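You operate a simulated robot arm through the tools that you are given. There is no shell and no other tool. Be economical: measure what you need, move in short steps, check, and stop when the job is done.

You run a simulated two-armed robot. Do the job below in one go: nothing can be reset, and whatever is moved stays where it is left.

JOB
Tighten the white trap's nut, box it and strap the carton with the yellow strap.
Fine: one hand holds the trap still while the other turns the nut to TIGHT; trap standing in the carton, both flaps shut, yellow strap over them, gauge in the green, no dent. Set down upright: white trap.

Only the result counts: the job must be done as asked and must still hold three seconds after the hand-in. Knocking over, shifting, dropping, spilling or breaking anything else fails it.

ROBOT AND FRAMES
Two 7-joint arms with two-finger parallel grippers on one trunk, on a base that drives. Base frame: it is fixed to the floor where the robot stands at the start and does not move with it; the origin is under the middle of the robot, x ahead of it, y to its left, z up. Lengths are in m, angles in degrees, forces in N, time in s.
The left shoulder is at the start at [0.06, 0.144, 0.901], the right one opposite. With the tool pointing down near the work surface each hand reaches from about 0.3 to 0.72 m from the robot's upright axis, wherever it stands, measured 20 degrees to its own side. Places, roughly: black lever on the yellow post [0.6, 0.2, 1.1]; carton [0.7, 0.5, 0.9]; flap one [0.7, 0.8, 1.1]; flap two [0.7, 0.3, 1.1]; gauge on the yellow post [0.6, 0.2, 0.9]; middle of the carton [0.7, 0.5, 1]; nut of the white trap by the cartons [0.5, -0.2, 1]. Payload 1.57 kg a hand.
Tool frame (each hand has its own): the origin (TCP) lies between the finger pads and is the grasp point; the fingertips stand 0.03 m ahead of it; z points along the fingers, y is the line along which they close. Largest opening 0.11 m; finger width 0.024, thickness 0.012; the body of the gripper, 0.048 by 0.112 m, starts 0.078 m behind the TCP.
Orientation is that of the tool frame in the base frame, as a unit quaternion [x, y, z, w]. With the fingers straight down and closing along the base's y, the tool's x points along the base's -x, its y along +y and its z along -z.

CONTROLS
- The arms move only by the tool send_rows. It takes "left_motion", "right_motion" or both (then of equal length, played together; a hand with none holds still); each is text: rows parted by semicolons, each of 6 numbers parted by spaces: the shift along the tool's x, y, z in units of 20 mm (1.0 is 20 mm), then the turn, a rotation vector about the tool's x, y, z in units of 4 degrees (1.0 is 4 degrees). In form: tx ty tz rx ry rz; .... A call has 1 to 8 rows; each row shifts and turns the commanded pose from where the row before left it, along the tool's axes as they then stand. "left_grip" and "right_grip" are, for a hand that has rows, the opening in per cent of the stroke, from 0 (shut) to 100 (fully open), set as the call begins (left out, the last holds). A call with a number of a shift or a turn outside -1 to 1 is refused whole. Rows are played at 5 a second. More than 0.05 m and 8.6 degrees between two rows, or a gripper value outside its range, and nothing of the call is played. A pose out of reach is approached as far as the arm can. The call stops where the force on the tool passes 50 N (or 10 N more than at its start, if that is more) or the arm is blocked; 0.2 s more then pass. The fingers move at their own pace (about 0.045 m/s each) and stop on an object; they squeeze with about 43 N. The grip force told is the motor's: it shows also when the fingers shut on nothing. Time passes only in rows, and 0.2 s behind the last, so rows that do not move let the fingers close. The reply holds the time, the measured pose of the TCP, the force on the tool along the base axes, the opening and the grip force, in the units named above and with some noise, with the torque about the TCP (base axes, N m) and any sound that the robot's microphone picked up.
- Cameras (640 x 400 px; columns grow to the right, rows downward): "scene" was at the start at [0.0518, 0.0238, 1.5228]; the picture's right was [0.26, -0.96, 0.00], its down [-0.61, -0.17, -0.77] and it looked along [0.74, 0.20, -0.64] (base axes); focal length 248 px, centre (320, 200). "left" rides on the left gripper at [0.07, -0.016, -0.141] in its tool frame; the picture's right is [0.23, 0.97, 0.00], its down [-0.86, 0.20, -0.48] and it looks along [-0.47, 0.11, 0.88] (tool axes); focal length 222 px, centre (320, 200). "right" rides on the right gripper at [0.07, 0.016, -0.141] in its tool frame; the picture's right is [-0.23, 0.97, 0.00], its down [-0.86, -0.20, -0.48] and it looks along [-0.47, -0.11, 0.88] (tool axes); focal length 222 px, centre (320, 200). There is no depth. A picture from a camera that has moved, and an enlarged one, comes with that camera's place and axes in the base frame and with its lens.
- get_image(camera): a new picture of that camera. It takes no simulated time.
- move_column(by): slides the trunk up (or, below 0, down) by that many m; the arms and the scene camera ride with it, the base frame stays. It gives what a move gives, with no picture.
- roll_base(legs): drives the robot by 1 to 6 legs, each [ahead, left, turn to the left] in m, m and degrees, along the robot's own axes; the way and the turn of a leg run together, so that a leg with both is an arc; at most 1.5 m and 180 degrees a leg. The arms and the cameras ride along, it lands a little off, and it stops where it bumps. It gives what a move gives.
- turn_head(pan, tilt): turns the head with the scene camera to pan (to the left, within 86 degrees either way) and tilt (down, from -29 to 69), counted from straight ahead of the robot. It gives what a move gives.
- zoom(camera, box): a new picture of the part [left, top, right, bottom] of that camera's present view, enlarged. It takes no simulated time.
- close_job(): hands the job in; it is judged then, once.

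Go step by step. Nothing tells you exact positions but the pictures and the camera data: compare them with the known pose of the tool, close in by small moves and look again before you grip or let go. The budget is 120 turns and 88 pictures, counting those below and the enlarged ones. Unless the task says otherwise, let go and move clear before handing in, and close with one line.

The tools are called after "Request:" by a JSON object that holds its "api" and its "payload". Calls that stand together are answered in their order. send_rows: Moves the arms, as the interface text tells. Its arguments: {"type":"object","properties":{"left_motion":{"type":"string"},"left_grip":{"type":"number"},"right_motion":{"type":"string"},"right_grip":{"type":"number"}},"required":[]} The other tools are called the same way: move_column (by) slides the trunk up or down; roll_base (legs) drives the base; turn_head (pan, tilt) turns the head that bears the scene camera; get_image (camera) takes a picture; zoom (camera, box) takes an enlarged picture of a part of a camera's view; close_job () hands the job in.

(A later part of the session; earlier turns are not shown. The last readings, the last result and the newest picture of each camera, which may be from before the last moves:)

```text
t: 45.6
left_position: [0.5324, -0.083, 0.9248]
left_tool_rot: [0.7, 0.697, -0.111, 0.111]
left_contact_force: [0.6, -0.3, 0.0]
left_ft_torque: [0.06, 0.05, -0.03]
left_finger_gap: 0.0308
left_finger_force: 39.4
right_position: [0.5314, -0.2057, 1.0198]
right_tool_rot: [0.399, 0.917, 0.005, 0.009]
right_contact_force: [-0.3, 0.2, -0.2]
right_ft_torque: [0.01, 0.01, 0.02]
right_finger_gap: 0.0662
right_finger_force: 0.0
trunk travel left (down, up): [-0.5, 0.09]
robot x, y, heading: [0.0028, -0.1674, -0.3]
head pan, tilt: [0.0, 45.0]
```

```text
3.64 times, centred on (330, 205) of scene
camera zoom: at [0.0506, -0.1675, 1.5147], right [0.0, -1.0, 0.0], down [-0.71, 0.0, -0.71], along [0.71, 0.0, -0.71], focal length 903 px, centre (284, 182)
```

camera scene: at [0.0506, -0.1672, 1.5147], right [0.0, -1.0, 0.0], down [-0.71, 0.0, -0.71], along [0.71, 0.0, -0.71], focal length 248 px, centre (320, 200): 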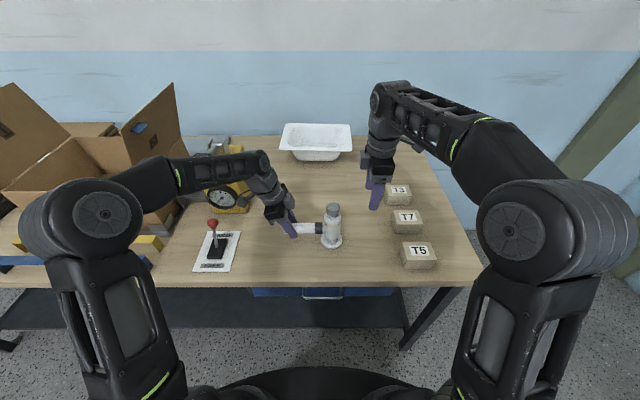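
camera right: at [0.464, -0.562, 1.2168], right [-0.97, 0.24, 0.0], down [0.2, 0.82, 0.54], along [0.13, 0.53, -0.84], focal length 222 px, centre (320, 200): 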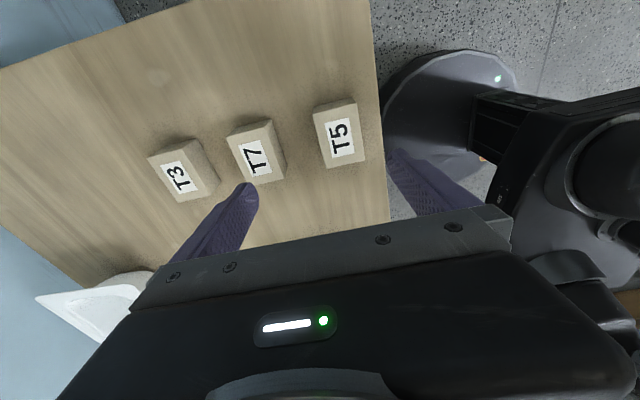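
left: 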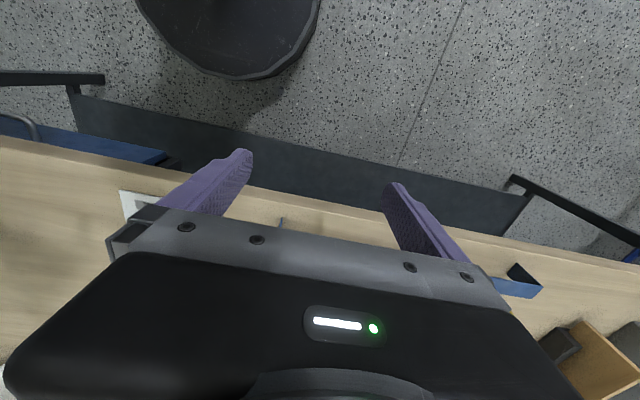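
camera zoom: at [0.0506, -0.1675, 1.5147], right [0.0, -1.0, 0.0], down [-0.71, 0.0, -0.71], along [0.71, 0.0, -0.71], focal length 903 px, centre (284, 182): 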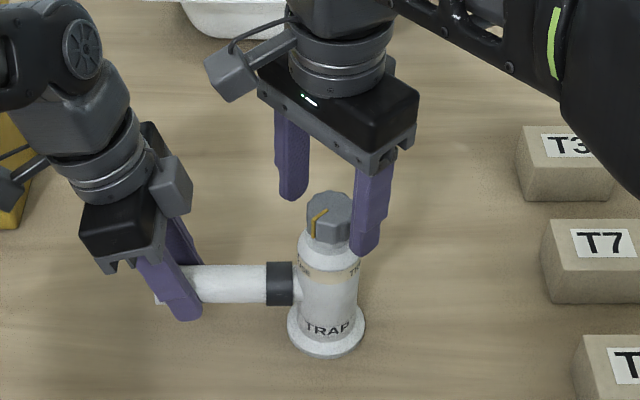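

The mark is now about 40° left of front. I close and turn counter-clockwise in steps.

Request:
{"api": "send_rows", "payload": {"right_motion": "0 0 0 0 0 0;0 0 0 0 0 0;0 0 0 0 0 0;0 0 0 0 0 0;0 0 0 0 0 -1;0 0 0 0 0 -1;0 0 0 0 0 -1;0 0 0 0 0 -1", "right_grip": 0}}

Request:
{"api": "send_rows", "payload": {"right_motion": "0 0 0 0 0 -1;0 0 0 0 0 -1;0 0 0 0 0 -1;0 0 0 0 0 -1;0 0 0 0 0 -1;0 0 0 0 0 -1;0 0 0 0 0 -1;0 0 0 0 0 -1"}}

Request:
{"api": "send_rows", "payload": {"right_motion": "0 0 0 0 0 -1;0 0 0 0 0 -1;0 0 0 0 0 -1;0 0 0 0 0 -1;0 0 0 0 0 -1;0 0 0 0 0 -1;0 0 0 0 0 0;0 0 0 0 0 0"}}

Request:
{"api": "zoom", "payload": {"camera": "scene", "box": [290, 170, 370, 240]}}

```text
t: 47.4
left_position: [0.5327, -0.0826, 0.9242]
left_tool_rot: [0.699, 0.698, -0.11, 0.11]
left_contact_force: [5.8, 16.7, -1.8]
left_ft_torque: [-0.54, 0.0, 0.71]
left_finger_gap: 0.031
left_finger_force: 40.2
right_position: [0.5317, -0.2057, 1.0197]
right_tool_rot: [0.266, 0.964, 0.003, 0.009]
right_contact_force: [-8.3, -16.3, 6.6]
right_ft_torque: [-0.53, 0.86, -0.01]
right_finger_gap: 0.0362
right_finger_force: 42.7
trunk travel left (down, up): [-0.5, 0.09]
robot x, y, heading: [0.0001, -0.1721, 0.0]
head pan, tilt: [0.0, 45.0]
```

```text
t: 49.2
left_position: [0.5334, -0.0832, 0.9244]
left_tool_rot: [0.699, 0.698, -0.11, 0.11]
left_contact_force: [4.3, 20.0, -3.1]
left_ft_torque: [-0.43, -0.02, 0.53]
left_finger_gap: 0.031
left_finger_force: 40.1
right_position: [0.532, -0.206, 1.0206]
right_tool_rot: [-0.011, 1.0, 0.0, 0.009]
right_contact_force: [-3.4, -19.8, 3.5]
right_ft_torque: [-0.96, 0.41, -0.01]
right_finger_gap: 0.036
right_finger_force: 42.8
trunk travel left (down, up): [-0.5, 0.09]
robot x, y, heading: [-0.0001, -0.173, -0.2]
head pan, tilt: [0.0, 45.0]
```

```text
t: 51.0
left_position: [0.5329, -0.0821, 0.9234]
left_tool_rot: [0.699, 0.698, -0.111, 0.109]
left_contact_force: [6.1, 18.2, -8.0]
left_ft_torque: [0.39, 0.03, 0.74]
left_finger_gap: 0.0312
left_finger_force: 39.6
right_position: [0.5319, -0.205, 1.0192]
right_tool_rot: [-0.217, 0.976, -0.001, 0.01]
right_contact_force: [-6.4, -16.5, 8.8]
right_ft_torque: [-0.94, 0.55, -0.02]
right_finger_gap: 0.0361
right_finger_force: 43.1
trunk travel left (down, up): [-0.5, 0.09]
robot x, y, heading: [-0.0018, -0.1656, -0.2]
head pan, tilt: [0.0, 45.0]
```

```text
5.71 times, centred on (330, 205) of scene
camera zoom: at [0.0506, -0.1675, 1.5147], right [0.0, -1.0, 0.0], down [-0.71, 0.0, -0.71], along [0.71, 0.0, -0.71], focal length 1419 px, centre (263, 171)
```

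zoom: 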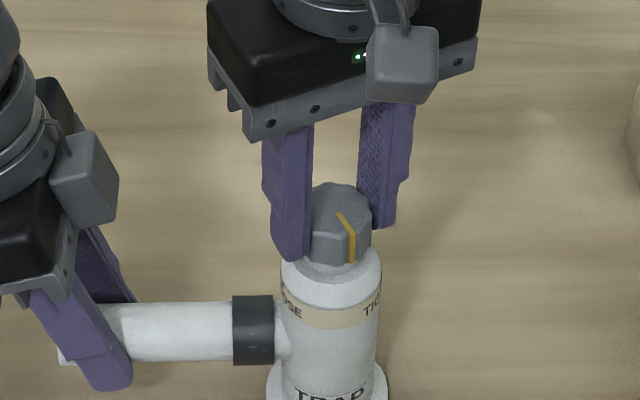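

The mark now points about 30° right of front. I continue toward TIGHT, watching for the torque.

Request:
{"api": "send_rows", "payload": {"right_motion": "0 0 0 0 0 -1;0 0 0 0 0 -1;0 0 0 0 0 -1;0 0 0 0 0 -1;0 0 0 0 0 -1;0 0 0 0 0 -1;0 0 0 0 0 -1;0 0 0 0 0 -1"}}

Request:
{"api": "zoom", "payload": {"camera": "scene", "box": [290, 170, 370, 240]}}

```text
t: 52.8
left_position: [0.5324, -0.0839, 0.9245]
left_tool_rot: [0.699, 0.697, -0.112, 0.11]
left_contact_force: [4.2, 11.8, -9.3]
left_ft_torque: [0.61, 0.16, 0.54]
left_finger_gap: 0.0312
left_finger_force: 40.1
right_position: [0.5323, -0.2065, 1.0187]
right_tool_rot: [-0.479, 0.878, -0.004, 0.008]
right_contact_force: [-4.4, -11.2, 10.9]
right_ft_torque: [-0.39, 0.26, 0.0]
right_finger_gap: 0.036
right_finger_force: 43.0
trunk travel left (down, up): [-0.5, 0.09]
robot x, y, heading: [0.0034, -0.1703, 0.0]
head pan, tilt: [0.0, 45.0]
```

```text
5.71 times, centred on (330, 205) of scene
camera zoom: at [0.0507, -0.1675, 1.5147], right [0.0, -1.0, 0.0], down [-0.71, 0.0, -0.71], along [0.71, 0.0, -0.71], focal length 1419 px, centre (263, 171)
```

zoom: 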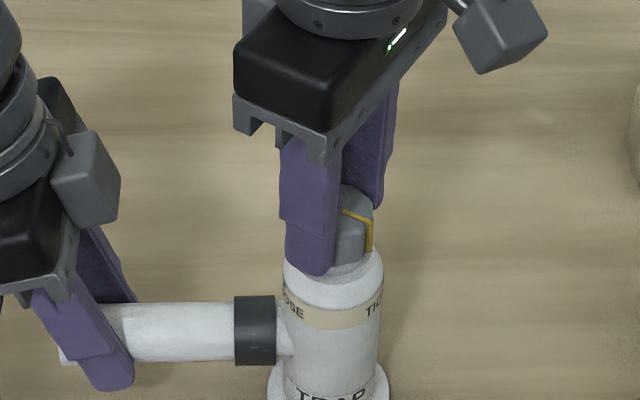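

Request:
{"api": "send_rows", "payload": {"right_motion": "0 0 0 0 0 -1;0 0 0 0 0 -1;0 0 0 0 0 -1;0 0 0 0 0 -1;0 0 0 0 0 0"}}

Request:
{"api": "zoom", "payload": {"camera": "scene", "box": [290, 170, 370, 240]}}

```text
t: 54.0
left_position: [0.5325, -0.0834, 0.9246]
left_tool_rot: [0.7, 0.697, -0.111, 0.111]
left_contact_force: [2.6, 10.6, -9.1]
left_ft_torque: [0.36, 0.07, 0.26]
left_finger_gap: 0.0306
left_finger_force: 39.5
right_position: [0.5299, -0.2056, 1.0195]
right_tool_rot: [-0.597, 0.802, -0.005, 0.01]
right_contact_force: [-1.8, -10.7, 10.3]
right_ft_torque: [-0.16, 0.04, 0.0]
right_finger_gap: 0.0363
right_finger_force: 42.9
trunk travel left (down, up): [-0.5, 0.09]
robot x, y, heading: [0.0028, -0.1638, -0.1]
head pan, tilt: [0.0, 45.0]
```

```text
5.71 times, centred on (330, 205) of scene
camera zoom: at [0.0506, -0.1676, 1.5147], right [0.0, -1.0, 0.0], down [-0.71, 0.0, -0.71], along [0.71, 0.0, -0.71], focal length 1419 px, centre (263, 171)
```

zoom: 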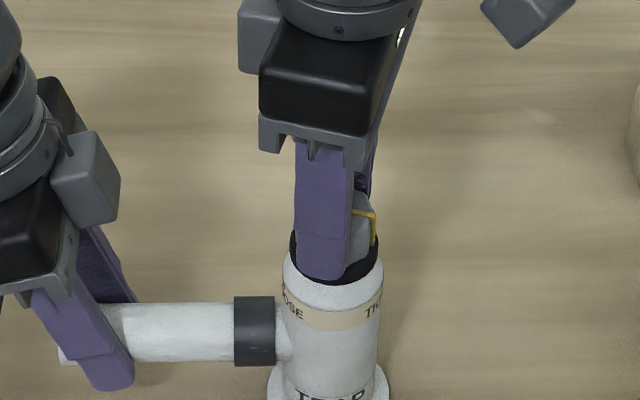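

Request:
{"api": "zoom", "payload": {"camera": "scene", "box": [318, 192, 348, 222]}}

```text
13.33 times, centred on (333, 207) of scene
camera zoom: at [0.0506, -0.1676, 1.5147], right [0.0, -1.0, 0.0], down [-0.71, 0.0, -0.71], along [0.71, 0.0, -0.71], focal length 3311 px, centre (147, 107)
```

zoom: 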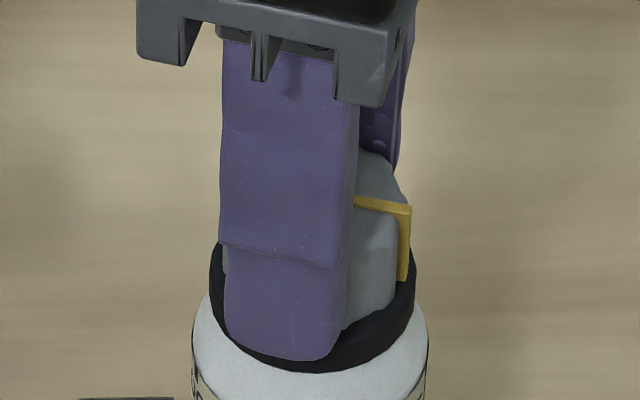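

A black seal ring appeared below the nut and the mark looks to be at TIGHT. I open and lift the right hand to check the alignment.

Request:
{"api": "send_rows", "payload": {"right_motion": "0 0 0 0 0 0;0 0 0 0 0 0;0 0 0 0 0 0;0 0 -0.5 0 0 0;0 0 -1 0 0 0;1 0 -0.5 0 0 0;1 0 0 0 0 0;1 0 0 0 0 0", "right_grip": 60}}

Request:
{"api": "zoom", "payload": {"camera": "scene", "box": [318, 195, 348, 225]}}

```text
t: 55.8
left_position: [0.5322, -0.0843, 0.9244]
left_tool_rot: [0.699, 0.697, -0.111, 0.11]
left_contact_force: [0.3, -0.7, -0.8]
left_ft_torque: [0.18, 0.02, 0.0]
left_finger_gap: 0.0309
left_finger_force: 39.8
right_position: [0.5121, -0.2624, 1.0603]
right_tool_rot: [-0.595, 0.804, -0.005, 0.009]
right_contact_force: [-0.4, 0.2, 0.0]
right_ft_torque: [0.04, 0.02, -0.02]
right_finger_gap: 0.066
right_finger_force: 0.0
trunk travel left (down, up): [-0.5, 0.09]
robot x, y, heading: [0.0049, -0.1652, -0.2]
head pan, tilt: [0.0, 45.0]
```

```text
13.33 times, centred on (333, 210) of scene
camera zoom: at [0.0504, -0.1679, 1.5147], right [0.0, -1.0, 0.0], down [-0.71, 0.0, -0.71], along [0.71, 0.0, -0.71], focal length 3311 px, centre (147, 67)
```

zoom: 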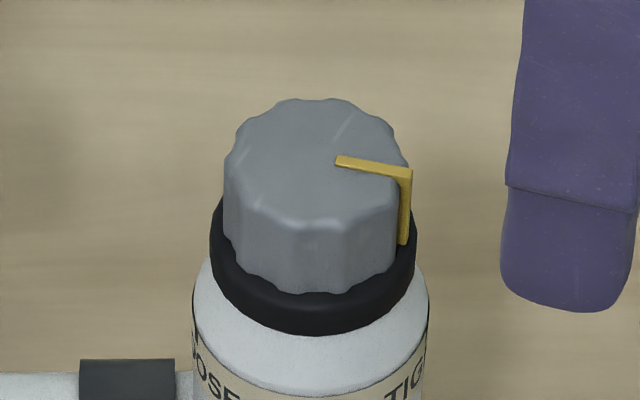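

The mark appears at the TIGHT tick, but I want a view from the right. I release the left hand, back both off, and roll the base right to look.

Request:
{"api": "send_rows", "payload": {"left_motion": "0 0 0 0 0 0;0 0 0 0 0 0;0 0 0 0 0 0;0 0 -1 0 0 0;0 0 -1 0 0 0;0 0 -1 0 0 0;0 0 -1 0 0 0;0 0 -1 0 0 0", "left_grip": 100, "right_motion": "0 0 0 0 0 0;0 0 0 0 0 0;1 0 0 0 0 0;1 0 0 0 0 0;1 0 0 0 0 0;1 0 0 0 0 0;1 0 0 0 0 0;1 0 0 0 0 0"}}

Request:
{"api": "roll_base", "payload": {"legs": [[-0.05, -0.3, 0]]}}

Request:
{"api": "turn_head", "payload": {"pan": 25, "tilt": 40}}

Request:
{"api": "get_image", "payload": {"camera": "scene"}}

```text
t: 57.6
left_position: [0.5323, -0.0532, 1.0175]
left_tool_rot: [0.699, 0.697, -0.111, 0.111]
left_contact_force: [-0.2, 0.8, 1.2]
left_ft_torque: [0.0, -0.02, 0.02]
left_finger_gap: 0.1101
left_finger_force: 0.1
right_position: [0.4774, -0.377, 1.0561]
right_tool_rot: [-0.595, 0.803, -0.005, 0.01]
right_contact_force: [-0.9, -0.5, 0.1]
right_ft_torque: [-0.04, -0.03, -0.02]
right_finger_gap: 0.066
right_finger_force: 0.0
trunk travel left (down, up): [-0.5, 0.09]
robot x, y, heading: [0.0, -0.1667, -0.1]
head pan, tilt: [0.0, 45.0]
```

```text
t: 59.7
left_position: [0.4822, -0.3448, 1.018]
left_tool_rot: [0.7, 0.697, -0.111, 0.111]
left_contact_force: [0.2, 0.0, 0.1]
left_ft_torque: [0.04, 0.03, 0.04]
left_finger_gap: 0.1099
left_finger_force: 0.0
right_position: [0.4276, -0.6679, 1.0555]
right_tool_rot: [-0.595, 0.803, -0.005, 0.01]
right_contact_force: [-0.2, 0.0, -0.9]
right_ft_torque: [-0.02, -0.03, 0.0]
right_finger_gap: 0.0661
right_finger_force: 0.1
trunk travel left (down, up): [-0.5, 0.09]
robot x, y, heading: [-0.0472, -0.4631, -0.3]
head pan, tilt: [0.0, 45.0]
```

```text
t: 60.6
left_position: [0.4827, -0.3441, 1.0179]
left_tool_rot: [0.7, 0.697, -0.112, 0.11]
left_contact_force: [-0.4, 0.4, 0.4]
left_ft_torque: [0.02, -0.03, 0.0]
left_finger_gap: 0.11
left_finger_force: 0.1
right_position: [0.4277, -0.6685, 1.0563]
right_tool_rot: [-0.595, 0.803, -0.005, 0.009]
right_contact_force: [0.2, 0.6, 0.3]
right_ft_torque: [0.01, -0.05, -0.01]
right_finger_gap: 0.066
right_finger_force: 0.1
trunk travel left (down, up): [-0.5, 0.09]
robot x, y, heading: [-0.0544, -0.4599, -0.4]
head pan, tilt: [25.0, 40.0]
```

```text
55 pictures are left
camera scene: at [-0.0042, -0.4231, 1.522], right [0.42, -0.91, 0.0], down [-0.58, -0.27, -0.77], along [0.7, 0.32, -0.64], focal length 248 px, centre (320, 200)
```

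scene: 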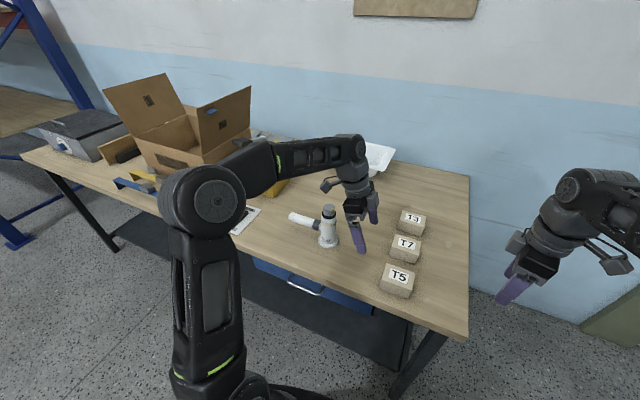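

Request:
{"api": "zoom", "payload": {"camera": "scene", "box": [282, 195, 352, 255]}}

```text
6.67 times, centred on (317, 225) of scene
camera zoom: at [-0.0042, -0.4231, 1.522], right [0.42, -0.91, 0.0], down [-0.58, -0.27, -0.77], along [0.7, 0.32, -0.64], focal length 1655 px, centre (340, 33)
```

zoom: 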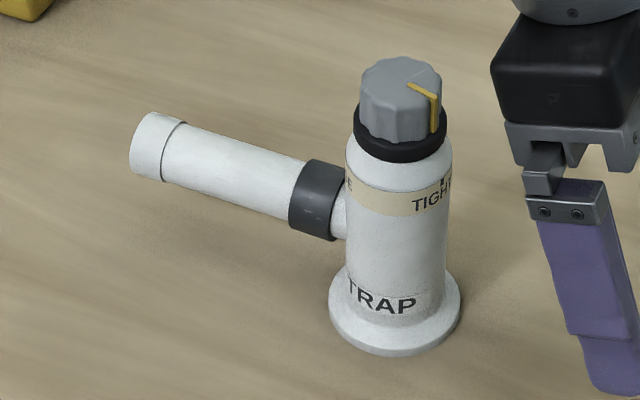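

Request:
{"api": "zoom", "payload": {"camera": "scene", "box": [314, 200, 338, 224]}}

```text
16.00 times, centred on (326, 212) of scene
camera zoom: at [-0.0042, -0.4231, 1.522], right [0.42, -0.91, 0.0], down [-0.58, -0.27, -0.77], along [0.7, 0.32, -0.64], focal length 3973 px, centre (224, 8)
```

zoom: 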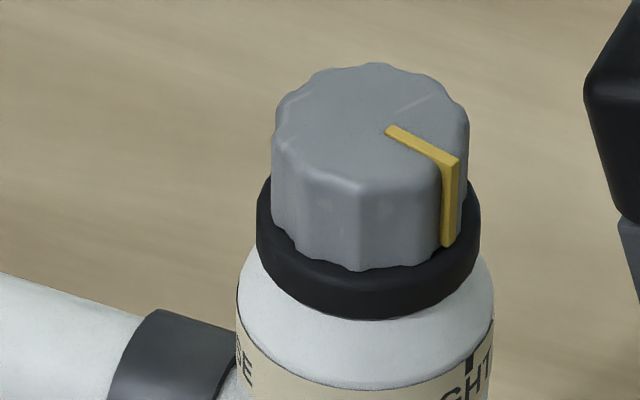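

The mark lines up with the TIGHT tick. Now I level and raise the left hand, so it can take the barrel from above.

Request:
{"api": "send_rows", "payload": {"left_motion": "0 0 -1 0 0 0;0 0 -1 0 0 0;0 0 -1 0 0 0;0 0 0 0 1 0;0 0 0 0 1 0;0 0 0 0 1 0;0 0 0 0 1 0;0 0 0 0 0.5 0", "right_motion": "0 0 0 0 0 1;0 0 0 0 0 1;0 0 0 0 0 1;0 0 0 0 0 1;0 0 0 0 0 1;0 0 0 0 0 1;0 0 0 0 0 1;0 0 0 0 0 1"}}

Request:
{"api": "move_column", "payload": {"by": 0.09}}

Request:
{"api": "roll_base", "payload": {"legs": [[0.05, 0.08, 0]]}}

```text
t: 62.4
left_position: [0.4834, -0.3263, 1.0703]
left_tool_rot: [0.707, 0.707, -0.011, 0.013]
left_contact_force: [-0.1, -0.3, 0.1]
left_ft_torque: [-0.01, 0.01, -0.02]
left_finger_gap: 0.1099
left_finger_force: 0.1
left hand out of reach, approached as far as the arm can: row 6
right_position: [0.4292, -0.667, 1.0562]
right_tool_rot: [-0.351, 0.936, -0.003, 0.009]
right_contact_force: [0.0, 0.3, -0.4]
right_ft_torque: [-0.04, 0.01, 0.0]
right_finger_gap: 0.0659
right_finger_force: 0.2
trunk travel left (down, up): [-0.5, 0.09]
robot x, y, heading: [-0.0487, -0.4592, -0.0]
head pan, tilt: [25.0, 40.0]
```

```text
t: 63.6
left_position: [0.4822, -0.327, 1.1606]
left_tool_rot: [0.708, 0.706, -0.011, 0.014]
left_contact_force: [0.1, 0.2, -0.7]
left_ft_torque: [-0.01, -0.02, -0.01]
left_finger_gap: 0.1102
left_finger_force: 0.0
right_position: [0.4283, -0.668, 1.1452]
right_tool_rot: [-0.351, 0.936, -0.002, 0.011]
right_contact_force: [0.4, -0.3, 1.0]
right_ft_torque: [0.02, 0.0, -0.03]
right_finger_gap: 0.0659
right_finger_force: 0.0
trunk travel left (down, up): [-0.59, 0.0]
robot x, y, heading: [-0.0478, -0.4593, -0.2]
head pan, tilt: [25.0, 40.0]
```

```text
t: 64.7
left_position: [0.5321, -0.244, 1.1601]
left_tool_rot: [0.707, 0.707, -0.012, 0.014]
left_contact_force: [1.1, 0.6, -0.3]
left_ft_torque: [-0.04, -0.02, -0.01]
left_finger_gap: 0.1101
left_finger_force: 0.0
right_position: [0.4786, -0.5862, 1.1454]
right_tool_rot: [-0.352, 0.936, -0.003, 0.01]
right_contact_force: [-0.5, 0.6, -0.4]
right_ft_torque: [-0.02, 0.05, -0.02]
right_finger_gap: 0.0662
right_finger_force: 0.1
trunk travel left (down, up): [-0.59, 0.0]
robot x, y, heading: [-0.0011, -0.3786, -0.1]
head pan, tilt: [25.0, 40.0]
```

Request:
{"api": "send_rows", "payload": {"left_motion": "1 0 0 0 0.45 0;1 0 0 0 0 0;0 0 1 0 0 0;0 0 1 0 0 0;0 0 1 0 0 0;0 0 1 0 0 0;0 0 1 0 0 0;0 0 0 0 0 0"}}

Request:
{"api": "turn_head", "payload": {"pan": 18, "tilt": 45}}

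Request:
{"api": "get_image", "payload": {"camera": "scene"}}

```text
t: 66.5
left_position: [0.5308, -0.2049, 1.0612]
left_tool_rot: [0.708, 0.706, 0.0, 0.002]
left_contact_force: [-0.7, 1.1, 0.5]
left_ft_torque: [-0.03, -0.02, 0.01]
left_finger_gap: 0.1099
left_finger_force: 0.1
right_position: [0.4777, -0.5873, 1.1459]
right_tool_rot: [-0.352, 0.936, -0.002, 0.011]
right_contact_force: [0.1, -0.4, -0.2]
right_ft_torque: [0.0, 0.01, 0.03]
right_finger_gap: 0.0661
right_finger_force: 0.1
trunk travel left (down, up): [-0.59, 0.0]
robot x, y, heading: [0.0001, -0.3783, -0.2]
head pan, tilt: [25.0, 40.0]
```

```text
t: 67.2
left_position: [0.5314, -0.2047, 1.0605]
left_tool_rot: [0.709, 0.706, 0.0, 0.003]
left_contact_force: [-0.6, 0.0, -0.3]
left_ft_torque: [0.02, -0.01, 0.03]
left_finger_gap: 0.11
left_finger_force: 0.0
right_position: [0.4766, -0.5864, 1.1465]
right_tool_rot: [-0.352, 0.936, -0.002, 0.011]
right_contact_force: [-0.3, 0.4, -0.1]
right_ft_torque: [-0.04, 0.03, -0.03]
right_finger_gap: 0.066
right_finger_force: 0.0
trunk travel left (down, up): [-0.59, 0.0]
robot x, y, heading: [-0.0037, -0.379, 0.1]
head pan, tilt: [18.0, 45.0]
```

```text
52 pictures are left
camera scene: at [0.0456, -0.3529, 1.6048], right [0.31, -0.95, 0.0], down [-0.67, -0.22, -0.71], along [0.67, 0.22, -0.71], focal length 248 px, centre (320, 200)
```

scene: 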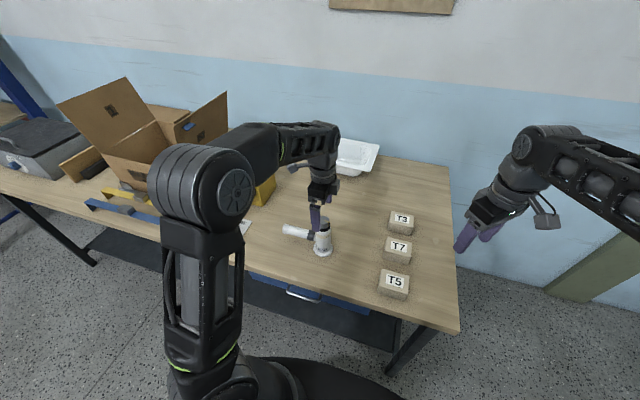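

Centred over the trap. I descend around the barrel and close.

Request:
{"api": "send_rows", "payload": {"left_motion": "0 0 1 0 0 0;0 0 1 0 0 0;0 0 1 0 0 0;0 0 1 0 0 0;0 0 1 0 0 0;0 0 0 0 0 0"}}

Request:
{"api": "send_rows", "payload": {"left_motion": "0 0 0 0 0 0;0 0 0 0 0 0;0 0 0 0 0 0;0 0 0 0 0 0;0 0 0 0 0 0;0 0 0 0 0 0", "left_grip": 0}}

Request:
{"api": "zoom", "payload": {"camera": "scene", "box": [260, 170, 380, 270]}}

```text
t: 68.6
left_position: [0.5305, -0.2064, 0.9592]
left_tool_rot: [0.708, 0.706, 0.001, 0.002]
left_contact_force: [0.1, -0.3, -0.1]
left_ft_torque: [0.0, 0.02, 0.01]
left_finger_gap: 0.1101
left_finger_force: 0.1
right_position: [0.4776, -0.5866, 1.1465]
right_tool_rot: [-0.351, 0.936, -0.003, 0.01]
right_contact_force: [-0.6, -0.1, 0.4]
right_ft_torque: [0.01, 0.02, 0.0]
right_finger_gap: 0.0659
right_finger_force: 0.1
trunk travel left (down, up): [-0.59, 0.0]
robot x, y, heading: [-0.0023, -0.3776, -0.1]
head pan, tilt: [18.0, 45.0]
```

```text
t: 70.0
left_position: [0.5305, -0.2069, 0.9585]
left_tool_rot: [0.707, 0.707, 0.0, 0.002]
left_contact_force: [0.0, 0.2, -0.4]
left_ft_torque: [0.03, -0.06, -0.05]
left_finger_gap: 0.0511
left_finger_force: 38.0
right_position: [0.4773, -0.5873, 1.1472]
right_tool_rot: [-0.351, 0.936, -0.002, 0.011]
right_contact_force: [-0.6, -0.2, 0.3]
right_ft_torque: [0.02, 0.0, 0.0]
right_finger_gap: 0.0662
right_finger_force: 0.0
trunk travel left (down, up): [-0.59, 0.0]
robot x, y, heading: [-0.0026, -0.3799, -0.0]
head pan, tilt: [18.0, 45.0]
```

```text
4.00 times, centred on (320, 220) of scene
camera zoom: at [0.0456, -0.353, 1.6047], right [0.31, -0.95, 0.0], down [-0.67, -0.22, -0.71], along [0.67, 0.22, -0.71], focal length 993 px, centre (320, 120)
```

zoom: 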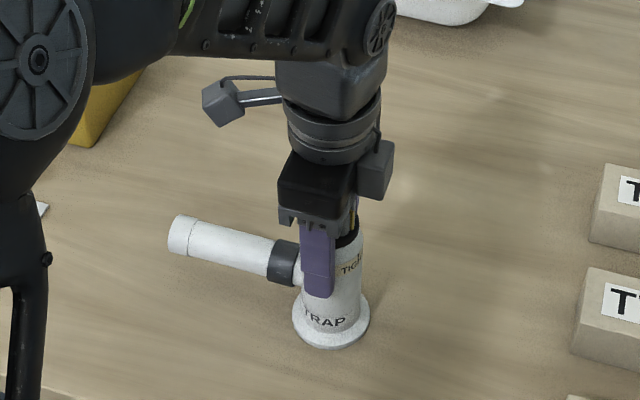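

Gripped (51 mm). I lift 0.2 m and pull the trap back toward the robot before driving.

Request:
{"api": "send_rows", "payload": {"left_motion": "0 0 -1 0 0 0;0 0 -1 0 0 0;0 0 -1 0 0 0;0 0 -1 0 0 0;0 0 -1 0 0 0;0 0 -1 0 0 0;0 0 -1 0 0 0;0 0 -1 0 0 0"}}

Request:
{"api": "send_rows", "payload": {"left_motion": "0 0 -1 0 0 0;0 -1 -1 0 0 0;0 -1 0 0 0 0;0 -1 0 0 0 0;0 -1 0 0 0 0;0 -1 0 0 0 0;0 -1 0 0 0 0;0 0 0 0 0 0"}}

Request:
{"api": "get_image", "payload": {"camera": "scene"}}

```text
t: 71.8
left_position: [0.5333, -0.2078, 1.1215]
left_tool_rot: [0.707, 0.707, 0.0, 0.002]
left_contact_force: [-0.1, 1.2, -2.2]
left_ft_torque: [-0.03, -0.04, 0.0]
left_finger_gap: 0.051
left_finger_force: 42.4
right_position: [0.4775, -0.587, 1.1454]
right_tool_rot: [-0.352, 0.936, -0.002, 0.01]
right_contact_force: [-0.3, 0.1, -0.3]
right_ft_torque: [0.01, 0.01, 0.01]
right_finger_gap: 0.0662
right_finger_force: 0.0
trunk travel left (down, up): [-0.59, 0.0]
robot x, y, heading: [-0.0033, -0.3792, -0.2]
head pan, tilt: [18.0, 45.0]
```

```text
t: 73.6
left_position: [0.4114, -0.205, 1.1579]
left_tool_rot: [0.708, 0.706, 0.001, 0.002]
left_contact_force: [-0.2, 0.1, -1.3]
left_ft_torque: [-0.01, 0.03, 0.05]
left_finger_gap: 0.0509
left_finger_force: 43.1
right_position: [0.4769, -0.5876, 1.1451]
right_tool_rot: [-0.353, 0.936, -0.002, 0.01]
right_contact_force: [0.7, -0.6, -0.2]
right_ft_torque: [0.01, 0.04, 0.02]
right_finger_gap: 0.0662
right_finger_force: 0.0
trunk travel left (down, up): [-0.59, 0.0]
robot x, y, heading: [-0.0033, -0.3802, -0.2]
head pan, tilt: [18.0, 45.0]
```

```text
50 pictures are left
camera scene: at [0.0461, -0.3531, 1.6047], right [0.31, -0.95, 0.0], down [-0.67, -0.22, -0.71], along [0.67, 0.22, -0.71], focal length 248 px, centre (320, 200)
```

scene: 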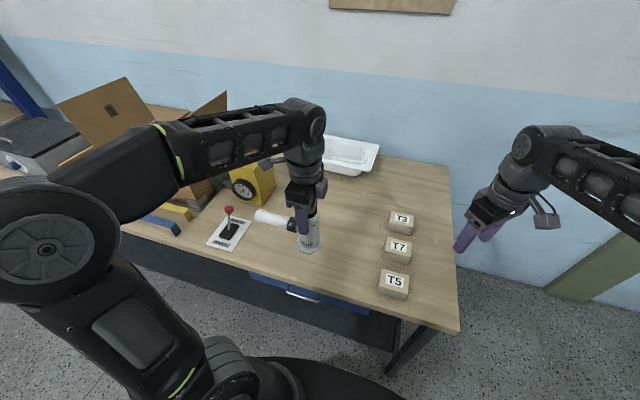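

I tuck the right hand back and then drive left toward the carton.

Request:
{"api": "send_rows", "payload": {"right_motion": "0.75 0.66 0 0 0 0;0.75 0.66 0 0 0 0;0.75 0.66 0 0 0 0;0.75 0.66 0 0 0 0;0.75 0.66 0 0 0 0;0.75 0.66 0 0 0 0"}}

Request:
{"api": "roll_base", "payload": {"legs": [[0, 0.6, 0]]}}

Request:
{"api": "turn_head", "payload": {"pan": 25, "tilt": 38}}

Request:
{"api": "get_image", "payload": {"camera": "scene"}}

```text
t: 75.0
left_position: [0.4125, -0.2046, 1.1583]
left_tool_rot: [0.707, 0.707, 0.0, 0.003]
left_contact_force: [0.4, 0.5, -1.4]
left_ft_torque: [0.0, 0.02, 0.0]
left_finger_gap: 0.0511
left_finger_force: 42.8
right_position: [0.3575, -0.5843, 1.1452]
right_tool_rot: [-0.352, 0.936, -0.004, 0.011]
right_contact_force: [-0.1, 1.0, 0.1]
right_ft_torque: [0.01, -0.01, 0.04]
right_finger_gap: 0.0659
right_finger_force: 0.0
trunk travel left (down, up): [-0.59, 0.0]
robot x, y, heading: [0.0006, -0.3777, -0.2]
head pan, tilt: [18.0, 45.0]
```

```text
t: 78.4
left_position: [0.4101, 0.3983, 1.1576]
left_tool_rot: [0.705, 0.71, 0.0, 0.002]
left_contact_force: [-0.6, 0.1, -1.5]
left_ft_torque: [-0.02, 0.01, 0.01]
left_finger_gap: 0.051
left_finger_force: 43.0
right_position: [0.3586, 0.0178, 1.1455]
right_tool_rot: [-0.356, 0.934, -0.002, 0.011]
right_contact_force: [-0.9, 0.0, 0.4]
right_ft_torque: [-0.01, 0.03, -0.03]
right_finger_gap: 0.0661
right_finger_force: 0.1
trunk travel left (down, up): [-0.59, 0.0]
robot x, y, heading: [-0.0001, 0.2183, 0.5]
head pan, tilt: [18.0, 45.0]
```

```text
t: 79.1
left_position: [0.4093, 0.3964, 1.1578]
left_tool_rot: [0.705, 0.709, 0.0, 0.002]
left_contact_force: [0.0, -0.1, -1.3]
left_ft_torque: [0.0, 0.02, -0.02]
left_finger_gap: 0.0508
left_finger_force: 42.9
right_position: [0.3575, 0.0178, 1.1441]
right_tool_rot: [-0.356, 0.934, -0.002, 0.01]
right_contact_force: [-0.3, 0.0, 0.6]
right_ft_torque: [-0.01, 0.0, -0.01]
right_finger_gap: 0.0656
right_finger_force: 0.1
trunk travel left (down, up): [-0.59, 0.0]
robot x, y, heading: [-0.0037, 0.2187, 0.3]
head pan, tilt: [25.0, 38.0]
```

```text
49 pictures are left
camera scene: at [0.0447, 0.2575, 1.615], right [0.43, -0.9, 0.0], down [-0.56, -0.26, -0.79], along [0.71, 0.34, -0.62], focal length 248 px, centre (320, 200)
```

scene: 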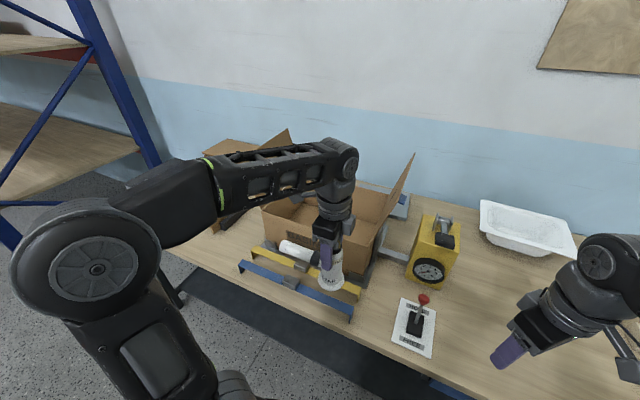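

The carton spans about x 0.585–0.87, y 0.35–0.75, wall top z ≈ 1.016, flaps hinged on its left and right sides. I edge forward and left with the base so the trap can go in over the front wall.

Request:
{"api": "roll_base", "payload": {"legs": [[0.1, 0.09, 0]]}}

Request:
{"api": "send_rows", "payload": {"left_motion": "0 1 0 0 0 0;0 1 0 0 0 0;0 1 0 0 0 0;0 1 0 0 0 0;0 0 0 0 0 0"}}

Request:
{"api": "turn_head", "payload": {"pan": 10, "tilt": 45}}

Request:
{"api": "get_image", "payload": {"camera": "scene"}}

```text
t: 80.4
left_position: [0.5093, 0.4872, 1.1583]
left_tool_rot: [0.706, 0.708, -0.002, 0.002]
left_contact_force: [0.6, -0.1, -1.7]
left_ft_torque: [-0.04, 0.04, 0.0]
left_finger_gap: 0.051
left_finger_force: 42.7
right_position: [0.4569, 0.1092, 1.1446]
right_tool_rot: [-0.353, 0.936, -0.004, 0.01]
right_contact_force: [-0.2, -0.8, -0.1]
right_ft_torque: [0.01, 0.05, 0.02]
right_finger_gap: 0.0659
right_finger_force: 0.1
trunk travel left (down, up): [-0.59, 0.0]
robot x, y, heading: [0.0923, 0.3132, 0.1]
head pan, tilt: [25.0, 38.0]
```

```text
t: 81.6
left_position: [0.5892, 0.4889, 1.1608]
left_tool_rot: [0.707, 0.707, 0.0, 0.003]
left_contact_force: [-0.2, -0.7, -1.7]
left_ft_torque: [-0.02, 0.01, -0.03]
left_finger_gap: 0.051
left_finger_force: 43.5
right_position: [0.4551, 0.1074, 1.1453]
right_tool_rot: [-0.353, 0.936, -0.003, 0.011]
right_contact_force: [0.3, -0.3, 0.8]
right_ft_torque: [-0.03, 0.0, -0.02]
right_finger_gap: 0.0662
right_finger_force: 0.0
trunk travel left (down, up): [-0.59, 0.0]
robot x, y, heading: [0.0973, 0.3094, 0.1]
head pan, tilt: [25.0, 38.0]
```

```text
t: 82.4
left_position: [0.5887, 0.4899, 1.16]
left_tool_rot: [0.706, 0.708, 0.0, 0.002]
left_contact_force: [-0.4, -0.1, -1.5]
left_ft_torque: [-0.02, -0.04, 0.0]
left_finger_gap: 0.0508
left_finger_force: 43.2
right_position: [0.4541, 0.1072, 1.1452]
right_tool_rot: [-0.353, 0.935, -0.003, 0.011]
right_contact_force: [0.1, 1.1, 0.1]
right_ft_torque: [0.0, -0.03, -0.01]
right_finger_gap: 0.0663
right_finger_force: 0.1
trunk travel left (down, up): [-0.59, 0.0]
robot x, y, heading: [0.0984, 0.3139, -0.1]
head pan, tilt: [10.0, 45.0]
```

```text
48 pictures are left
camera scene: at [0.145, 0.3273, 1.6048], right [0.18, -0.98, 0.0], down [-0.7, -0.12, -0.71], along [0.7, 0.12, -0.71], focal length 248 px, centre (320, 200)
```

scene: 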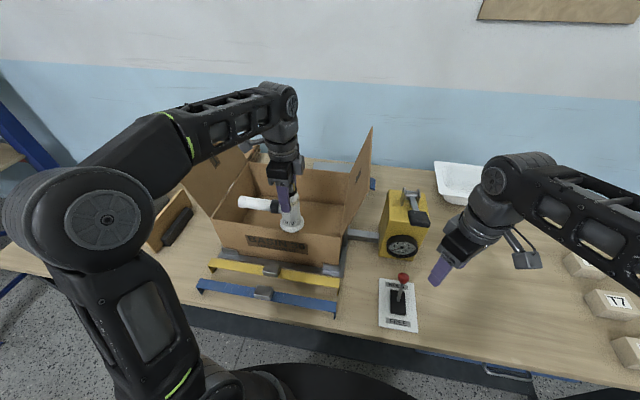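

The trap hovers over the front wall. I move it 0.11 m inward and then check.

Request:
{"api": "send_rows", "payload": {"left_motion": "0 1 0 0 0 0;0 1 0 0 0 0;0 1 0 0 0 0;0 1 0 0 0 0;0 1 0 0 0 0;0 0.7 0 0 0 0;0 0 0 0 0 0"}}

Request:
{"api": "zoom", "payload": {"camera": "scene", "box": [190, 110, 400, 310]}}

```text
t: 84.0
left_position: [0.6283, 0.487, 1.1598]
left_tool_rot: [0.706, 0.708, 0.001, 0.003]
left_contact_force: [-0.1, 0.4, -2.4]
left_ft_torque: [-0.03, -0.01, 0.03]
left_finger_gap: 0.051
left_finger_force: 43.4
left hand out of reach, approached as far as the arm can: row 3, 4, 5, 6
right_position: [0.4541, 0.1071, 1.1445]
right_tool_rot: [-0.354, 0.935, -0.002, 0.01]
right_contact_force: [0.4, -0.7, -0.9]
right_ft_torque: [0.0, 0.03, -0.03]
right_finger_gap: 0.0659
right_finger_force: 0.0
trunk travel left (down, up): [-0.59, 0.0]
robot x, y, heading: [0.0935, 0.3107, 0.2]
head pan, tilt: [10.0, 45.0]
```

```text
2.00 times, centred on (295, 210) of scene
camera zoom: at [0.145, 0.3273, 1.6047], right [0.18, -0.98, 0.0], down [-0.7, -0.12, -0.71], along [0.7, 0.12, -0.71], focal length 497 px, centre (370, 180)
```

zoom: 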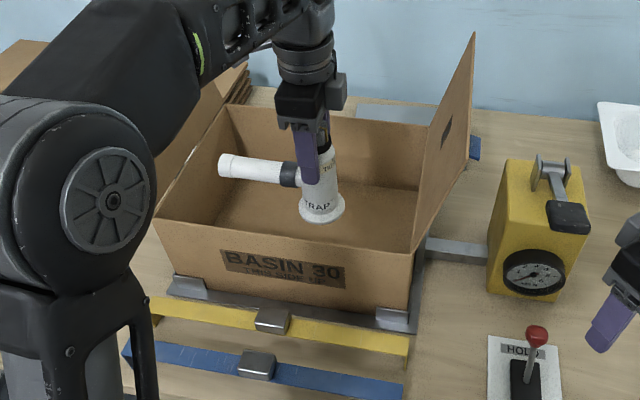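

Reach ends at x 0.63, so I drive ahead 0.08 m more with the right hand tucked back.

Request:
{"api": "send_rows", "payload": {"right_motion": "0.75 0.66 0 0 0 0;0.75 0.66 0 0 0 0;0.75 0.66 0 0 0 0;0.75 0.66 0 0 0 0"}}

Request:
{"api": "roll_base", "payload": {"legs": [[0.08, 0, 0]]}}

Request:
{"api": "zoom", "payload": {"camera": "scene", "box": [160, 110, 400, 340]}}

```text
t: 85.0
left_position: [0.6283, 0.4874, 1.1609]
left_tool_rot: [0.706, 0.709, 0.002, 0.003]
left_contact_force: [-0.4, -0.7, -1.6]
left_ft_torque: [-0.03, 0.03, 0.0]
left_finger_gap: 0.0509
left_finger_force: 43.3
right_position: [0.3755, 0.1068, 1.1429]
right_tool_rot: [-0.354, 0.935, -0.002, 0.012]
right_contact_force: [-0.1, 0.1, 0.3]
right_ft_torque: [-0.01, -0.04, 0.0]
right_finger_gap: 0.0659
right_finger_force: 0.1
trunk travel left (down, up): [-0.59, 0.0]
robot x, y, heading: [0.0946, 0.311, 0.3]
head pan, tilt: [10.0, 45.0]
```

```text
t: 86.0
left_position: [0.7076, 0.488, 1.1588]
left_tool_rot: [0.707, 0.708, 0.0, 0.002]
left_contact_force: [0.0, 0.7, -1.6]
left_ft_torque: [0.02, 0.05, -0.01]
left_finger_gap: 0.0507
left_finger_force: 43.3
right_position: [0.456, 0.1074, 1.1424]
right_tool_rot: [-0.353, 0.935, -0.002, 0.01]
right_contact_force: [-0.4, 0.2, -0.9]
right_ft_torque: [0.02, 0.05, 0.0]
right_finger_gap: 0.0658
right_finger_force: 0.1
trunk travel left (down, up): [-0.59, 0.0]
robot x, y, heading: [0.1755, 0.3149, -0.0]
head pan, tilt: [10.0, 45.0]
```

```text
1.74 times, centred on (280, 225) of scene
camera zoom: at [0.2261, 0.3274, 1.6047], right [0.18, -0.98, 0.0], down [-0.7, -0.12, -0.71], along [0.69, 0.12, -0.71], focal length 432 px, centre (390, 156)
```

zoom: 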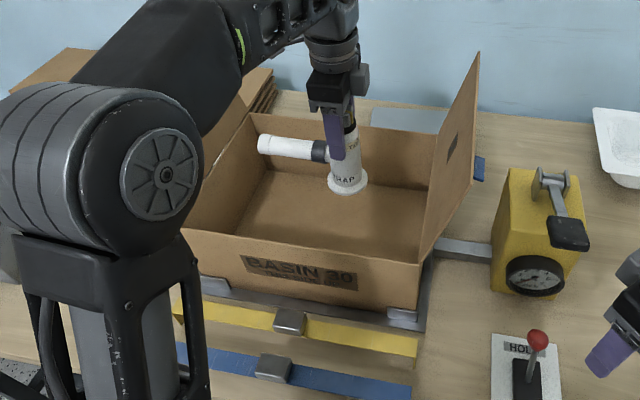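

The trap hangs inside the walls' outline. I lower in two stages, watching the forearm and flap.

Request:
{"api": "send_rows", "payload": {"left_motion": "0 0 1 0 0 0;0 0 1 0 0 0;0 0 1 0 0 0;0 0 1 0 0 0;0 0 1 0 0 0;0 0 0 0 0 0"}}

Request:
{"api": "zoom", "payload": {"camera": "scene", "box": [100, 50, 420, 340]}}

```text
t: 87.4
left_position: [0.708, 0.4901, 1.0603]
left_tool_rot: [0.705, 0.709, 0.0, 0.003]
left_contact_force: [0.4, -0.5, -2.5]
left_ft_torque: [-0.03, 0.02, 0.03]
left_finger_gap: 0.0511
left_finger_force: 42.9
right_position: [0.4548, 0.1075, 1.1421]
right_tool_rot: [-0.354, 0.935, -0.003, 0.01]
right_contact_force: [-0.1, -0.2, 0.3]
right_ft_torque: [0.01, -0.01, 0.0]
right_finger_gap: 0.066
right_finger_force: 0.1
trunk travel left (down, up): [-0.59, 0.0]
robot x, y, heading: [0.1742, 0.3084, 0.1]
head pan, tilt: [10.0, 45.0]
```

```text
1.38 times, centred on (260, 195) of scene
camera zoom: at [0.224, 0.3273, 1.6047], right [0.18, -0.98, 0.0], down [-0.7, -0.12, -0.71], along [0.7, 0.12, -0.71], focal length 342 px, centre (403, 207)
```

zoom: 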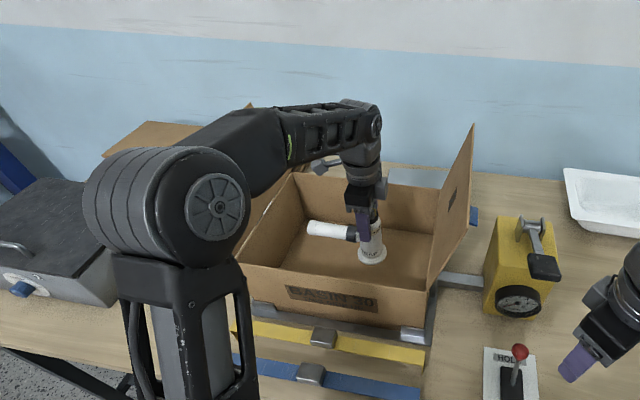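

Request:
{"api": "send_rows", "payload": {"left_motion": "0 0 1 0 0 0;0 0 1 0 0 0;0 0 1 0 0 0;0 0 0.7 0 0 0;0 0 0 0 0 0"}}

Request:
{"api": "send_rows", "payload": {"left_motion": "0 0 0.25 0 0 0;0 0 0.2 0 0 0;0 0 0 0 0 0"}}

Request:
{"api": "get_image", "payload": {"camera": "scene"}}

```text
t: 88.6
left_position: [0.7067, 0.4863, 0.9865]
left_tool_rot: [0.706, 0.708, 0.001, 0.003]
left_contact_force: [0.1, -0.5, -2.1]
left_ft_torque: [0.03, -0.01, 0.02]
left_finger_gap: 0.051
left_finger_force: 43.0
right_position: [0.4548, 0.1087, 1.1426]
right_tool_rot: [-0.353, 0.935, -0.002, 0.01]
right_contact_force: [-0.1, 0.2, 0.2]
right_ft_torque: [0.0, 0.05, 0.01]
right_finger_gap: 0.066
right_finger_force: 0.1
trunk travel left (down, up): [-0.59, 0.0]
robot x, y, heading: [0.1738, 0.3106, 0.1]
head pan, tilt: [10.0, 45.0]
```

```text
t: 89.4
left_position: [0.7077, 0.4876, 0.977]
left_tool_rot: [0.705, 0.709, 0.001, 0.003]
left_contact_force: [0.2, 0.8, -1.1]
left_ft_torque: [-0.03, -0.01, 0.0]
left_finger_gap: 0.0509
left_finger_force: 42.8
right_position: [0.4546, 0.1076, 1.1416]
right_tool_rot: [-0.354, 0.935, -0.003, 0.011]
right_contact_force: [-0.2, -1.1, -0.3]
right_ft_torque: [0.01, 0.01, 0.0]
right_finger_gap: 0.066
right_finger_force: 0.1
trunk travel left (down, up): [-0.59, 0.0]
robot x, y, heading: [0.1716, 0.3138, 0.1]
head pan, tilt: [10.0, 45.0]
```

```text
44 pictures are left
camera scene: at [0.2241, 0.3274, 1.6047], right [0.18, -0.98, 0.0], down [-0.7, -0.12, -0.71], along [0.7, 0.12, -0.71], focal length 248 px, centre (320, 200)
```

scene: 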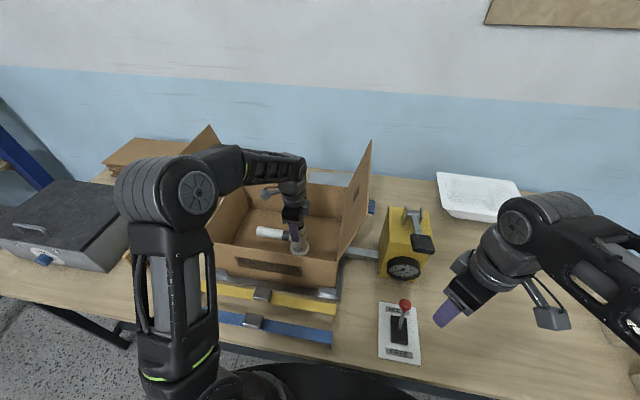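

Close to the floor of the carton; I lower in 3–5 mm steps until the force shows contact.

Request:
{"api": "send_rows", "payload": {"left_motion": "0 0 0.2 0 0 0;0 0 0 0 0 0"}}

Request:
{"api": "send_rows", "payload": {"left_motion": "0 0 0.2 0 0 0;0 0 0 0 0 0"}}

Request:
{"api": "send_rows", "payload": {"left_motion": "0 0 0.15 0 0 0;0 0 0 0 0 0"}}

```text
t: 90.0
left_position: [0.7072, 0.4857, 0.9767]
left_tool_rot: [0.706, 0.708, 0.003, 0.006]
left_contact_force: [-0.4, 2.4, 28.6]
left_ft_torque: [0.49, 0.9, -0.05]
left_finger_gap: 0.0515
left_finger_force: 43.3
right_position: [0.4523, 0.1071, 1.1432]
right_tool_rot: [-0.353, 0.935, -0.002, 0.011]
right_contact_force: [0.1, 0.5, 0.8]
right_ft_torque: [0.03, -0.01, 0.0]
right_finger_gap: 0.0658
right_finger_force: 0.1
trunk travel left (down, up): [-0.59, 0.0]
robot x, y, heading: [0.1784, 0.3084, 0.1]
head pan, tilt: [10.0, 45.0]
```

```text
t: 90.6
left_position: [0.7079, 0.4858, 0.9692]
left_tool_rot: [0.706, 0.709, 0.001, 0.005]
left_contact_force: [0.9, -1.0, 30.8]
left_ft_torque: [-0.22, 0.88, 0.04]
left_finger_gap: 0.051
left_finger_force: 43.2
right_position: [0.453, 0.1055, 1.1431]
right_tool_rot: [-0.354, 0.935, -0.003, 0.011]
right_contact_force: [0.0, -0.1, 0.6]
right_ft_torque: [0.01, 0.02, 0.01]
right_finger_gap: 0.066
right_finger_force: 0.1
trunk travel left (down, up): [-0.59, 0.0]
robot x, y, heading: [0.1751, 0.3123, 0.1]
head pan, tilt: [10.0, 45.0]
```

```text
t: 91.2
left_position: [0.7075, 0.4861, 0.9662]
left_tool_rot: [0.707, 0.708, 0.002, 0.003]
left_contact_force: [3.9, -0.4, 18.0]
left_ft_torque: [0.06, -0.29, 0.03]
left_finger_gap: 0.0509
left_finger_force: 43.1
right_position: [0.4543, 0.1075, 1.1419]
right_tool_rot: [-0.353, 0.936, -0.003, 0.011]
right_contact_force: [0.8, 0.0, 0.4]
right_ft_torque: [0.0, -0.01, -0.03]
right_finger_gap: 0.0661
right_finger_force: 0.1
trunk travel left (down, up): [-0.59, 0.0]
robot x, y, heading: [0.1763, 0.307, 0.1]
head pan, tilt: [10.0, 45.0]
```

The trap stands on the floor. I open and rise straight up to look.

Request:
{"api": "send_rows", "payload": {"left_motion": "0 0 0 0 0 0;0 0 0 0 0 0;0 0 0 0 0 0;0 0 -1 0 0 0;0 0 -1 0 0 0;0 0 -1 0 0 0;0 0 -1 0 0 0;0 0 -1 0 0 0", "left_grip": 85}}

Request:
{"api": "send_rows", "payload": {"left_motion": "0 0 -1 0 0 0;0 0 -1 0 0 0;0 0 -1 0 0 0;0 -1 -1 0 0 0;0 -1 0 0 0 0;0 -1 0 0 0 0;0 -1 0 0 0 0;0 -1 0 0 0 0"}}

Request:
{"api": "get_image", "payload": {"camera": "scene"}}

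```text
t: 93.0
left_position: [0.7078, 0.4882, 1.065]
left_tool_rot: [0.706, 0.708, 0.001, 0.003]
left_contact_force: [-0.2, 0.3, -0.2]
left_ft_torque: [-0.07, 0.01, -0.02]
left_finger_gap: 0.0935
left_finger_force: 0.2
right_position: [0.4554, 0.1073, 1.1423]
right_tool_rot: [-0.354, 0.935, -0.002, 0.01]
right_contact_force: [1.0, -0.3, -0.6]
right_ft_torque: [-0.01, -0.02, 0.02]
right_finger_gap: 0.066
right_finger_force: 0.0
trunk travel left (down, up): [-0.59, 0.0]
robot x, y, heading: [0.1763, 0.3154, 0.3]
head pan, tilt: [10.0, 45.0]
```

```text
t: 94.8
left_position: [0.6044, 0.4888, 1.1458]
left_tool_rot: [0.706, 0.708, 0.0, 0.004]
left_contact_force: [-0.7, -0.4, -0.1]
left_ft_torque: [0.01, -0.04, -0.02]
left_finger_gap: 0.0937
left_finger_force: 0.0
right_position: [0.4542, 0.1087, 1.1421]
right_tool_rot: [-0.353, 0.935, -0.002, 0.01]
right_contact_force: [0.6, 0.1, -0.3]
right_ft_torque: [-0.01, 0.01, -0.02]
right_finger_gap: 0.0659
right_finger_force: 0.1
trunk travel left (down, up): [-0.59, 0.0]
robot x, y, heading: [0.177, 0.3107, 0.1]
head pan, tilt: [10.0, 45.0]
```

```text
43 pictures are left
camera scene: at [0.2233, 0.3275, 1.6048], right [0.18, -0.98, 0.0], down [-0.7, -0.12, -0.71], along [0.7, 0.12, -0.71], focal length 248 px, centre (320, 200)
```

scene: 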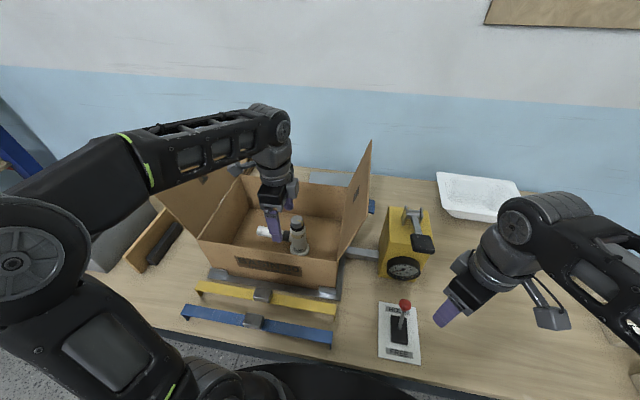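

The trap stands in the carton. I study the post, joystick, flaps and straps in detail.

Request:
{"api": "zoom", "payload": {"camera": "scene", "box": [330, 190, 450, 370]}}

Request:
{"api": "zoom", "payload": {"camera": "scene", "box": [170, 130, 390, 360]}}

```text
2.22 times, centred on (390, 280) of scene
camera zoom: at [0.2233, 0.3275, 1.6048], right [0.18, -0.98, 0.0], down [-0.7, -0.12, -0.71], along [0.7, 0.12, -0.71], focal length 552 px, centre (164, 22)
```

zoom: 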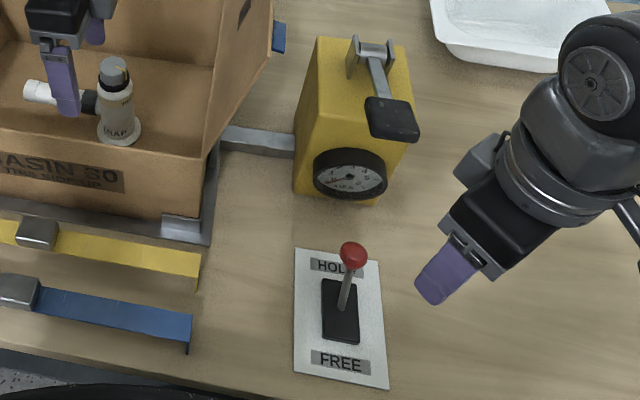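

```text
1.74 times, centred on (280, 245) of scene
camera zoom: at [0.2233, 0.3275, 1.6048], right [0.18, -0.98, 0.0], down [-0.7, -0.12, -0.71], along [0.7, 0.12, -0.71], focal length 432 px, centre (390, 122)
```

zoom: 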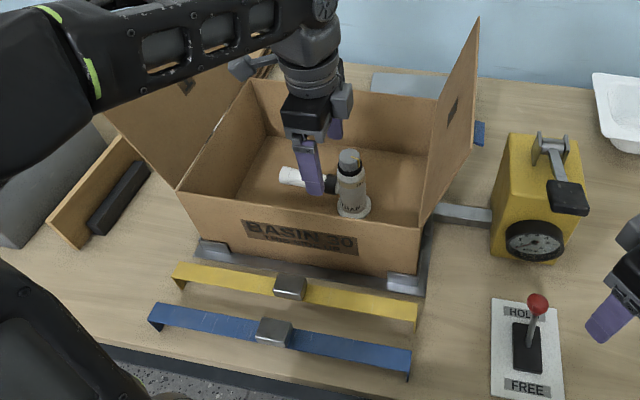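

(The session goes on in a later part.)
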